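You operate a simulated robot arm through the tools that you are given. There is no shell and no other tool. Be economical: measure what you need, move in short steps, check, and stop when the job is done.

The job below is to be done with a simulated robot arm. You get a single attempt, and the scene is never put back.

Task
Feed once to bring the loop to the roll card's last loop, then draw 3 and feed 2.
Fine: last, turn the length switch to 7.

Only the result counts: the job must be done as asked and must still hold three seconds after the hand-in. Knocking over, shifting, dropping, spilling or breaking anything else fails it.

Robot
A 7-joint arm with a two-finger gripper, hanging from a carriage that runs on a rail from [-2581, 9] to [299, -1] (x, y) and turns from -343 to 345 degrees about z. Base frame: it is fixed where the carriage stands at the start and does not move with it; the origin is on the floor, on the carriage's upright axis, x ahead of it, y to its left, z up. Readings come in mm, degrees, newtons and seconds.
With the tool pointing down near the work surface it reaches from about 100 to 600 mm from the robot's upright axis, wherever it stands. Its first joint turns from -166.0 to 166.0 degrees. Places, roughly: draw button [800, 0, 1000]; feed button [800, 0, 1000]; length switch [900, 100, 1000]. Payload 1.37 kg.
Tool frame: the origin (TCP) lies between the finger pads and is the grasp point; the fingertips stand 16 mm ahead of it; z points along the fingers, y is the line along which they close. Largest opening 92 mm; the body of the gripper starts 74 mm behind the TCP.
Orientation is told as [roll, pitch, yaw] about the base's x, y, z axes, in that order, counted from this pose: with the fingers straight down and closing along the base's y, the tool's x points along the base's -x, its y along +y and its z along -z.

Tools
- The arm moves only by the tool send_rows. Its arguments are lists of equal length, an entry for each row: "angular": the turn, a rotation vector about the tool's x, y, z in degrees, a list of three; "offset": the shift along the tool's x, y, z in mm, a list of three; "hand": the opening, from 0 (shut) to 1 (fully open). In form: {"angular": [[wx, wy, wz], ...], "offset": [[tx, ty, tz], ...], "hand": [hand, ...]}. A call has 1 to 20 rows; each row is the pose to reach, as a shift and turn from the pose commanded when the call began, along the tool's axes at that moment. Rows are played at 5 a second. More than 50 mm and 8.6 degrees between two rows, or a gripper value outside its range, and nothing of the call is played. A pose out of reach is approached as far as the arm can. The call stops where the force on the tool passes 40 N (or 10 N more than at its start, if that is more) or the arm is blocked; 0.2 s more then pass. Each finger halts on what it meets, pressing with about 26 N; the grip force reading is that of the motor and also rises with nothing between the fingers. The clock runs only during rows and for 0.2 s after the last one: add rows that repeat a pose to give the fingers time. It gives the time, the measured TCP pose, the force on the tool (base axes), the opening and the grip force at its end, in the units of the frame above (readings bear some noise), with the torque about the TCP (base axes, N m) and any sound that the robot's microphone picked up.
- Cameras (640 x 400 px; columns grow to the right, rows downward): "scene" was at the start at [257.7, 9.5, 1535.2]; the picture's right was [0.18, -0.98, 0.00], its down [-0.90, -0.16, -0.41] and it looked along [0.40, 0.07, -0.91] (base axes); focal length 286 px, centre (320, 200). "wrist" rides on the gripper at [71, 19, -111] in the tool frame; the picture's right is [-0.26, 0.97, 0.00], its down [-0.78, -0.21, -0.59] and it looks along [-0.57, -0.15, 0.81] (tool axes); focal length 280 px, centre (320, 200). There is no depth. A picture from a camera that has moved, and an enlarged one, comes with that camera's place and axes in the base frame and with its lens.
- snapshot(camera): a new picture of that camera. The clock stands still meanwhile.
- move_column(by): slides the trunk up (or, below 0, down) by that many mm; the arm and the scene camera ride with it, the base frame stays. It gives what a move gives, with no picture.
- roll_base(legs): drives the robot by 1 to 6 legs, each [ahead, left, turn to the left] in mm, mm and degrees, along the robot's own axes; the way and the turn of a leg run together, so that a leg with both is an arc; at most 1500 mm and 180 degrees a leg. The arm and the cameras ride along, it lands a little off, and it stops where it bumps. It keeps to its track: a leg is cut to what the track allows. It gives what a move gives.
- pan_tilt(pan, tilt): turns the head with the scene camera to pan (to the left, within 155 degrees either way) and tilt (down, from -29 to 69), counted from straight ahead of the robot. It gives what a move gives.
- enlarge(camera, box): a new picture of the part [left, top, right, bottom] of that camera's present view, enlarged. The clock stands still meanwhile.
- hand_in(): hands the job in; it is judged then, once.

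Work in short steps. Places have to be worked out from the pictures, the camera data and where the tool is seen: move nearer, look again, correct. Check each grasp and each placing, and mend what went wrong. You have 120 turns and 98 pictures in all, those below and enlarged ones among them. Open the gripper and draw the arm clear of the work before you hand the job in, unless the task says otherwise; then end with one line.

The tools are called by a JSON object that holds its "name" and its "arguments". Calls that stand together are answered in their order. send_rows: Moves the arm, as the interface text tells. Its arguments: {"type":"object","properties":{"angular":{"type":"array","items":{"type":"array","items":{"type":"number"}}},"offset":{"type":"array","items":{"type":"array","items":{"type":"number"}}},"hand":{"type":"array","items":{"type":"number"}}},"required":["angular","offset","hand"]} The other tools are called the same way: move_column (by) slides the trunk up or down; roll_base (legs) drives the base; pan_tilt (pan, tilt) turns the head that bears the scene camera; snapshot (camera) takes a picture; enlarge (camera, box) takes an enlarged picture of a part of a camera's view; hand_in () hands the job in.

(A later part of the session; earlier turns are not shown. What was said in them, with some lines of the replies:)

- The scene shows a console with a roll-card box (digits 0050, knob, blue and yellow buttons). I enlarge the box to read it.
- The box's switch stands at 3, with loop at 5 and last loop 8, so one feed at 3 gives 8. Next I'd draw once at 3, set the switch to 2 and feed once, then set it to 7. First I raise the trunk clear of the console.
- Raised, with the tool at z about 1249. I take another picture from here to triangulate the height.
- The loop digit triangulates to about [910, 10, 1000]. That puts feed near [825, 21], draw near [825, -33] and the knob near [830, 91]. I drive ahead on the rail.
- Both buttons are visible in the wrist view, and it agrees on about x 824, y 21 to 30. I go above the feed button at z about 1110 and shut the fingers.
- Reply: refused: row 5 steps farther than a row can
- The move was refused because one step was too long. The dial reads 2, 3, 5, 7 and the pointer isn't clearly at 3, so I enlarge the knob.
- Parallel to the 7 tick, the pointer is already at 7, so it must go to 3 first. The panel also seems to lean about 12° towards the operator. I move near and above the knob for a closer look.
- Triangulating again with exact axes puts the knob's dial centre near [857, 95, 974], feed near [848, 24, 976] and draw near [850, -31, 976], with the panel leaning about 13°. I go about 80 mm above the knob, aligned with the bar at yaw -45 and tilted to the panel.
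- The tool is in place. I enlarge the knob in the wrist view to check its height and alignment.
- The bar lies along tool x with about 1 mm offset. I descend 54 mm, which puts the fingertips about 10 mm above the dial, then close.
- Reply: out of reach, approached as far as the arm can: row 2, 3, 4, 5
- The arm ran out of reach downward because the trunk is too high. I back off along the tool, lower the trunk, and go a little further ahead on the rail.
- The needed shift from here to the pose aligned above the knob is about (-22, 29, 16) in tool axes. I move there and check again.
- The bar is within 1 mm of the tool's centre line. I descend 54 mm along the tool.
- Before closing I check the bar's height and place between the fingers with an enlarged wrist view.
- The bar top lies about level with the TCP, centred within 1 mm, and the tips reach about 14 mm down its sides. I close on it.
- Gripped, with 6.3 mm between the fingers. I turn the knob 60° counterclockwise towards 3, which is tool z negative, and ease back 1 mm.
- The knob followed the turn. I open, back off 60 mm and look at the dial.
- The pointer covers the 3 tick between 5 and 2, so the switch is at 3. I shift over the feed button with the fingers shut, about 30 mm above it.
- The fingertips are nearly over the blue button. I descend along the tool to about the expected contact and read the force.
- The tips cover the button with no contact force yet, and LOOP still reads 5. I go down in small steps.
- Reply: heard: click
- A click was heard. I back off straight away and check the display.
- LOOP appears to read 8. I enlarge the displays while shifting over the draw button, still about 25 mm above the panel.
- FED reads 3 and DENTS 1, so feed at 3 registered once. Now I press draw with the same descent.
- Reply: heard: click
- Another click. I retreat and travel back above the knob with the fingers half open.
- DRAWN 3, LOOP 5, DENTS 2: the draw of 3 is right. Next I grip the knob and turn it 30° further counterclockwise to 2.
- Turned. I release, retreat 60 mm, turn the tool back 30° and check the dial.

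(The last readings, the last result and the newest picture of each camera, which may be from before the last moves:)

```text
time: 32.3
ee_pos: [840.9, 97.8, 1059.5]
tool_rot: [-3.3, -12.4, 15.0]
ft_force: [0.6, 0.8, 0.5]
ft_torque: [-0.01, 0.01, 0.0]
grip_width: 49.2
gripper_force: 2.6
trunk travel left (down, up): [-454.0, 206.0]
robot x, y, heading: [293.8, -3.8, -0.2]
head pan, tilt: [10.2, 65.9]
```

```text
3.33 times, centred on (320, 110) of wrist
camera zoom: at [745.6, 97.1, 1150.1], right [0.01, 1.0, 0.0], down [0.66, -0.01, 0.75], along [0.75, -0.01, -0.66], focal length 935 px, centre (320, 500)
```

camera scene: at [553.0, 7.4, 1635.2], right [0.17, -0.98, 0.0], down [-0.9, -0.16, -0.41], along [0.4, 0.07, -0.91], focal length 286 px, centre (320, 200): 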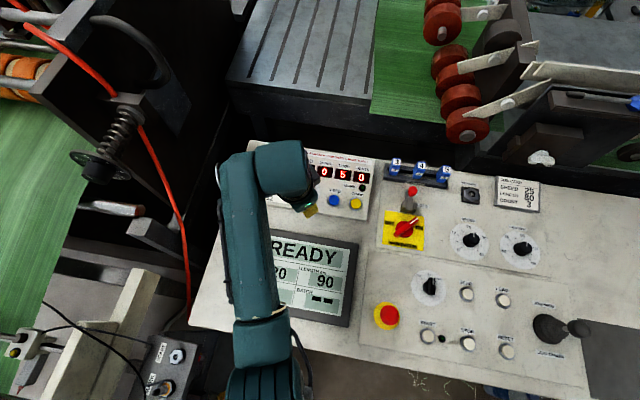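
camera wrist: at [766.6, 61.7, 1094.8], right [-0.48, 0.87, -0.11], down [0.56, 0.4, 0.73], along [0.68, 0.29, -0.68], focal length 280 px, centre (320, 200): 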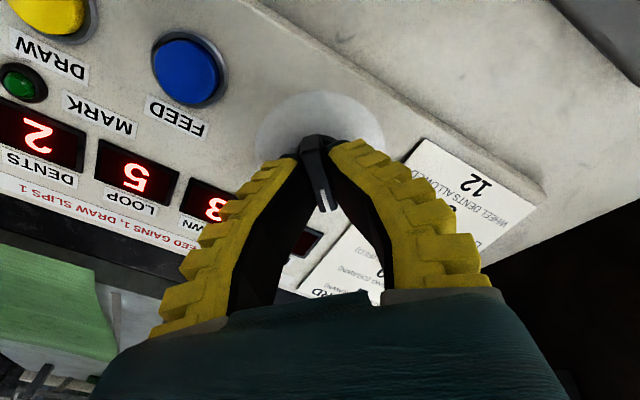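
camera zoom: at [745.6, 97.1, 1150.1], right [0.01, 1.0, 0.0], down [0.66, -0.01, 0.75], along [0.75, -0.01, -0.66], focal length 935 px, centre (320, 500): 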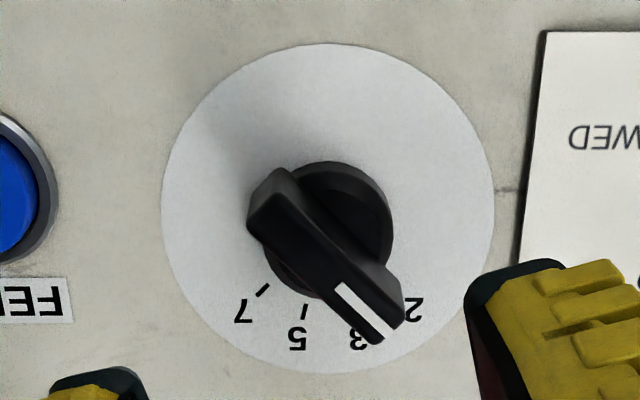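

The bar now covers the 2 tick. I travel over the feed button with the fingers shut and press with the same 25 mm descent.

{"name": "send_rows", "arguments": {"angular": [[0, 0, 0], [0, 0, 0], [0, 0, 0], [0, 0, 0], [0, 0, 0], [0, 0, 0]], "offset": [[16, -33, 0], [32, -67, 0], [32, -67, 0], [32, -67, 20], [32, -67, 44.5], [32, -67, 44.5]], "hand": [0.2, 0.0, 0, 0, 0, 0]}}

{"name": "snapshot", "arguments": {"camera": "wrist"}}

```text
time: 33.7
ee_pos: [836.9, 24.2, 1013.3]
tool_rot: [-3.4, -12.3, 15.0]
ft_force: [-0.3, 0.2, 0.2]
ft_torque: [-0.01, 0.0, 0.02]
grip_width: 0.0
gripper_force: 25.9
trunk travel left (down, up): [-454.0, 206.0]
robot x, y, heading: [291.3, -4.2, -0.2]
head pan, tilt: [10.2, 65.9]
```

```text
57 pictures are left
camera wrist: at [741.0, 24.1, 1104.5], right [0.01, 1.0, 0.0], down [0.66, -0.01, 0.75], along [0.75, 0.0, -0.66], focal length 280 px, centre (320, 200)
```

wrist: 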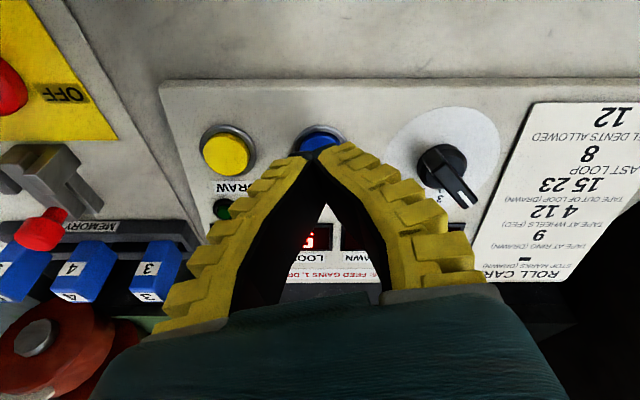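

The tool is in the same place as for the first feed. I press.

{"name": "send_rows", "arguments": {"angular": [[0, 0, 0], [0, 0, 0], [0, 0, 0], [0, 0, 0], [0, 0, 0]], "offset": [[0, 0, 12], [0, 0, 19], [0, 0, 21.5], [0, 0, 23.5], [0, 0, 25.5]], "hand": [0, 0, 0, 0, 0]}}

```text
time: 34.9
ee_pos: [842.7, 23.4, 988.9]
tool_rot: [-3.3, -12.4, 15.1]
ft_force: [-1.5, 0.7, 2.0]
ft_torque: [-0.04, 0.0, -0.01]
grip_width: 6.0
gripper_force: 28.3
trunk travel left (down, up): [-454.0, 206.0]
robot x, y, heading: [297.2, 0.6, 0.1]
head pan, tilt: [10.2, 65.9]
```

No click was reported this time, so I check LOOP before pressing any further.

{"name": "enlarge", "arguments": {"camera": "wrist", "box": [200, 120, 440, 300]}}

```text
2.22 times, centred on (320, 210) of wrist
camera zoom: at [747.8, 24.0, 1079.9], right [0.01, 1.0, 0.0], down [0.66, -0.01, 0.75], along [0.75, 0.0, -0.66], focal length 623 px, centre (320, 178)
```

zoom: 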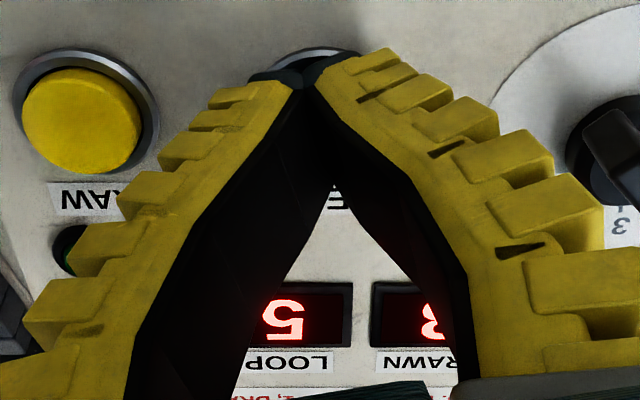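

LOOP still reads 5, as it did at this moment in the first press. Going slightly deeper without releasing cannot double-count, so I do that.

{"name": "send_rows", "arguments": {"angular": [[0, 0, 0], [0, 0, 0], [0, 0, 0]], "offset": [[0, 0, 0.7], [0, 0, 1.4], [0, 0, 1.4]], "hand": [0, 0, 0]}}

{"name": "enlarge", "arguments": {"camera": "wrist", "box": [200, 120, 440, 300]}}

```text
time: 35.7
ee_pos: [842.9, 23.2, 987.9]
tool_rot: [-3.4, -12.4, 15.1]
ft_force: [-0.8, 1.7, 2.6]
ft_torque: [-0.02, -0.02, 0.03]
grip_width: 6.1
gripper_force: 27.7
trunk travel left (down, up): [-454.0, 206.0]
robot x, y, heading: [295.8, -1.3, -0.2]
head pan, tilt: [10.2, 65.9]
heard: click
```

```text
2.22 times, centred on (320, 210) of wrist
camera zoom: at [748.2, 23.7, 1078.2], right [0.01, 1.0, 0.0], down [0.66, -0.01, 0.75], along [0.75, 0.0, -0.66], focal length 623 px, centre (320, 178)
```

zoom: 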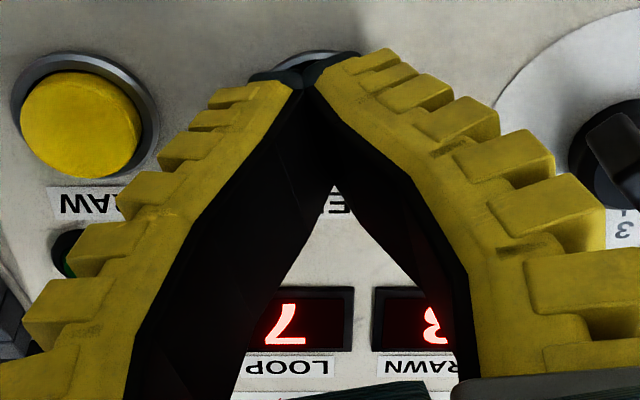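

It clicked and LOOP reads 7. I retreat to above the knob and turn the tool to yaw 45 to match the bar.

{"name": "send_rows", "arguments": {"angular": [[0, 0, 0], [0, 0, 0], [0, 0, 0], [0, 0, 0], [0, 0, 0], [0, 0, -7.5], [0, 0, -15], [0, 0, -22.5], [0, 0, -30], [0, 0, -30]], "offset": [[0, 0, -12], [0, 0, -40], [0, 0, -71.4], [-16, 33, -71.4], [-32, 67, -71.4], [-32, 67, -71.4], [-32, 67, -71.4], [-32, 67, -71.4], [-32, 67, -71.4], [-32, 67, -71.4]], "hand": [0, 0, 0, 0.3, 0.5, 0.5, 0.5, 0.5, 0.5, 0.5]}}

{"name": "snapshot", "arguments": {"camera": "wrist"}}

{"name": "enlarge", "arguments": {"camera": "wrist", "box": [224, 50, 416, 170]}}

```text
time: 37.9
ee_pos: [840.5, 96.6, 1060.1]
tool_rot: [-9.1, -9.0, 45.5]
ft_force: [-0.2, -0.5, 0.3]
ft_torque: [-0.01, -0.02, 0.01]
grip_width: 49.2
gripper_force: 1.9
trunk travel left (down, up): [-454.0, 206.0]
robot x, y, heading: [298.5, -0.8, -0.3]
head pan, tilt: [10.2, 65.9]
```

```text
54 pictures are left
camera wrist: at [754.5, 59.7, 1152.4], right [-0.48, 0.87, -0.11], down [0.55, 0.4, 0.73], along [0.68, 0.29, -0.67], focal length 280 px, centre (320, 200)
```

wrist: 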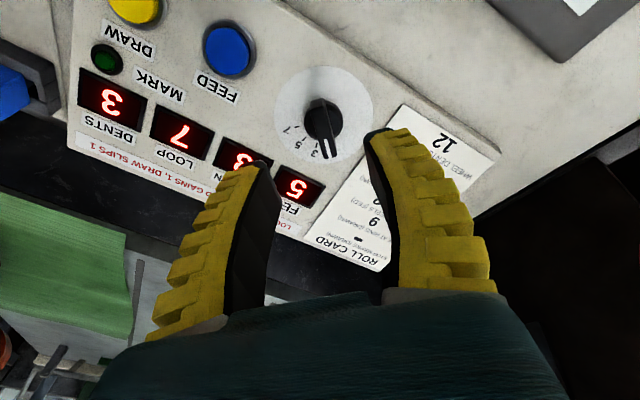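

```text
3.33 times, centred on (320, 110) of wrist
camera zoom: at [754.5, 59.7, 1152.4], right [-0.48, 0.87, -0.11], down [0.55, 0.4, 0.73], along [0.68, 0.29, -0.67], focal length 935 px, centre (320, 500)
```

zoom: 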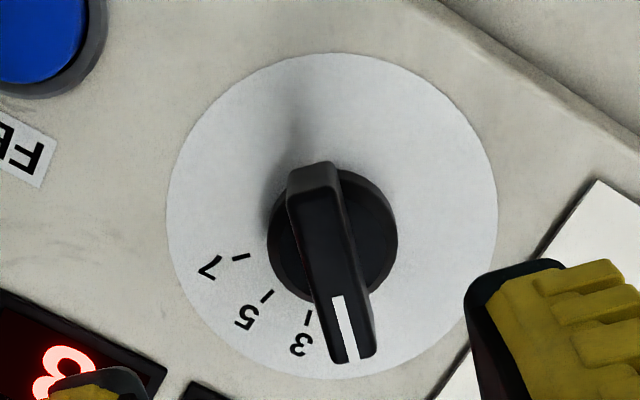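

FED 5, DRAWN 3, LOOP 7, DENTS 3, all as wanted. I grip the knob, allowing for a 2 mm sideways offset, and turn it 90° clockwise to 7.

{"name": "send_rows", "arguments": {"angular": [[0, 0, 0], [0, 0, 0], [0, 0, 0], [0, 0, 0], [0, 0, 0], [0, 0, 0], [0, 0, 0], [0, 0, 0]], "offset": [[0, 2, 25], [0, 2, 45], [0, 2, 60], [0, 2, 60], [0, 2, 60], [0, 2, 60], [0, 2, 60], [0, 2, 60]], "hand": [0.5, 0.5, 0.5, 0.5, 0.3, 0.1, 0, 0]}}

{"name": "send_rows", "arguments": {"angular": [[0, 0, 7.5], [0, 0, 15], [0, 0, 22.5], [0, 0, 30], [0, 0, 37.5], [0, 0, 45], [0, 0, 52.5], [0, 0, 60], [0, 0, 67.5], [0, 0, 75], [0, 0, 82.5], [0, 0, 90], [0, 0, 90]], "offset": [[0, 0, 0], [0, 0, 0], [0, 0, 0], [0, 0, 0], [0, 0, 0], [0, 0, 0], [0, 0, 0], [0, 0, 0], [0, 0, 0], [0, 0, 0], [0, 0, 0], [0, 0, 0], [0, 0, 0]], "hand": [0, 0, 0, 0, 0, 0, 0, 0, 0, 0, 0, 0, 0]}}

{"name": "snapshot", "arguments": {"camera": "wrist"}}

```text
time: 39.7
ee_pos: [851.1, 98.7, 999.4]
tool_rot: [-9.1, -9.0, 45.5]
ft_force: [-8.6, 3.1, 9.6]
ft_torque: [-0.15, 0.26, -0.06]
grip_width: 5.8
gripper_force: 27.7
trunk travel left (down, up): [-454.0, 206.0]
robot x, y, heading: [292.9, -1.5, -0.4]
head pan, tilt: [10.2, 65.9]
```

```text
time: 42.5
ee_pos: [852.3, 99.5, 1000.1]
tool_rot: [9.1, -8.9, -46.1]
ft_force: [-12.0, 4.2, 8.5]
ft_torque: [0.05, 0.13, 0.05]
grip_width: 6.1
gripper_force: 28.2
trunk travel left (down, up): [-454.0, 206.0]
robot x, y, heading: [295.1, -0.6, -0.4]
head pan, tilt: [10.2, 65.9]
```

```text
52 pictures are left
camera wrist: at [792.7, 162.4, 1099.3], right [0.85, 0.49, 0.19], down [0.26, -0.7, 0.66], along [0.46, -0.51, -0.72], focal length 280 px, centre (320, 200)
```

wrist: 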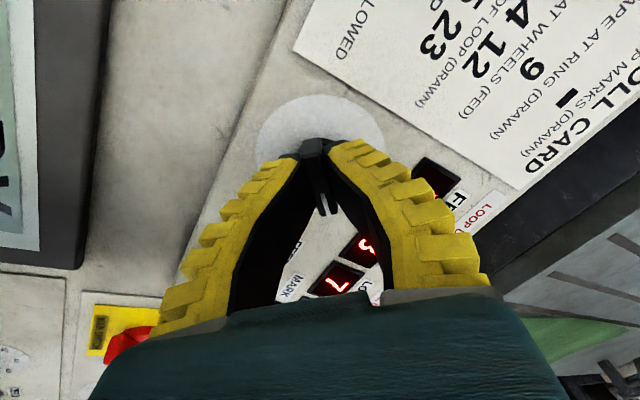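

The knob is back at the starting yaw. I release and retreat well clear along the tool.

{"name": "send_rows", "arguments": {"angular": [[0, 0, 0], [0, 0, 0], [0, 0, 0], [0, 0, 0], [0, 0, 0], [0, 0, 0], [0, 0, 0], [0, 0, 0]], "offset": [[0, 0, 0], [0, 0, 0], [0, 0, -25], [0, 0, -60], [20, -10, -100], [50, -30, -130], [80, -50, -160], [110, -70, -190]], "hand": [0.25, 0.5, 0.5, 0.5, 0.5, 0.7, 1, 1]}}

{"name": "enlarge", "arguments": {"camera": "scene", "box": [230, 130, 390, 230]}}

{"name": "snapshot", "arguments": {"camera": "wrist"}}

```text
time: 44.3
ee_pos: [686.9, 128.9, 1155.1]
tool_rot: [9.1, -9.0, -46.0]
ft_force: [0.2, 0.1, 1.7]
ft_torque: [-0.01, 0.05, 0.05]
grip_width: 92.0
gripper_force: 0.0
trunk travel left (down, up): [-454.0, 206.0]
robot x, y, heading: [297.3, -0.9, -0.3]
head pan, tilt: [10.2, 65.9]
```

```text
4.00 times, centred on (310, 180) of scene
camera zoom: at [553.2, 7.4, 1635.2], right [0.17, -0.98, 0.0], down [-0.9, -0.16, -0.41], along [0.4, 0.07, -0.91], focal length 1143 px, centre (360, 280)
```

zoom: 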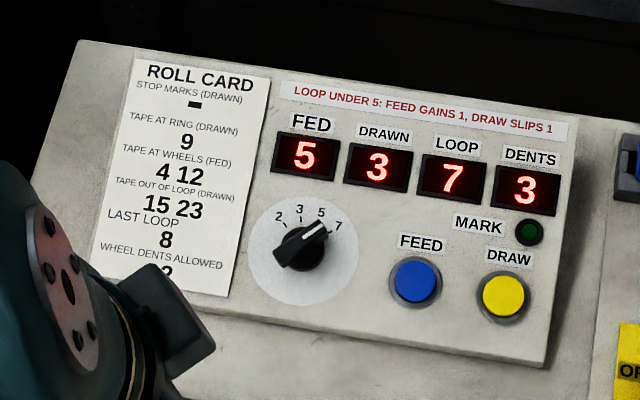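

```text
50 pictures are left
camera wrist: at [627.8, 191.2, 1255.4], right [0.85, 0.49, 0.19], down [0.26, -0.7, 0.66], along [0.46, -0.51, -0.72], focal length 280 px, centre (320, 200)
```

wrist: 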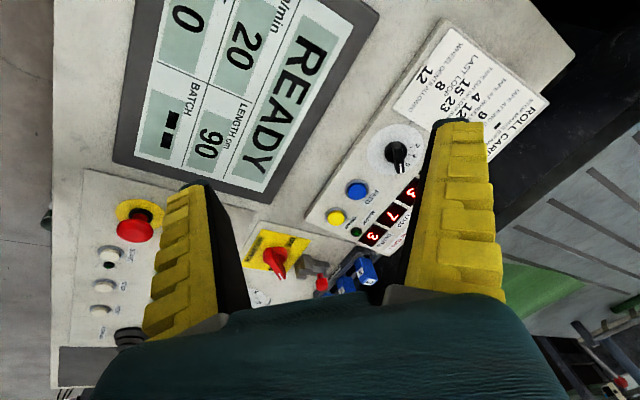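

The display is steady, and I verify the knob angle closely.

{"name": "enlarge", "arguments": {"camera": "scene", "box": [288, 178, 328, 208]}}

```text
13.33 times, centred on (308, 193) of scene
camera zoom: at [553.2, 7.4, 1635.2], right [0.17, -0.98, 0.0], down [-0.9, -0.16, -0.41], along [0.4, 0.07, -0.91], focal length 3811 px, centre (480, 293)
```

zoom: 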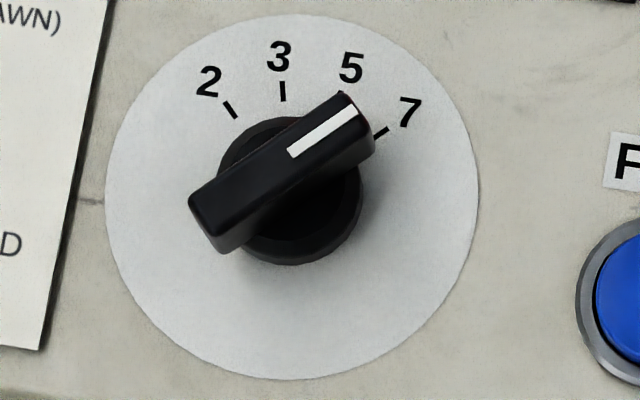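

The pointer is parallel to the 7 tick, the gripper is open and the arm is clear. I hand the job in.

{"name": "hand_in", "arguments": {}}

```text
The job is handed in.
```

The job is handed in: one feed of 3 brought the loop to 8, then I drew 3 and fed 2, and last turned the length switch to 7; the display reads fed 5, drawn 3, loop 7, dents 3.
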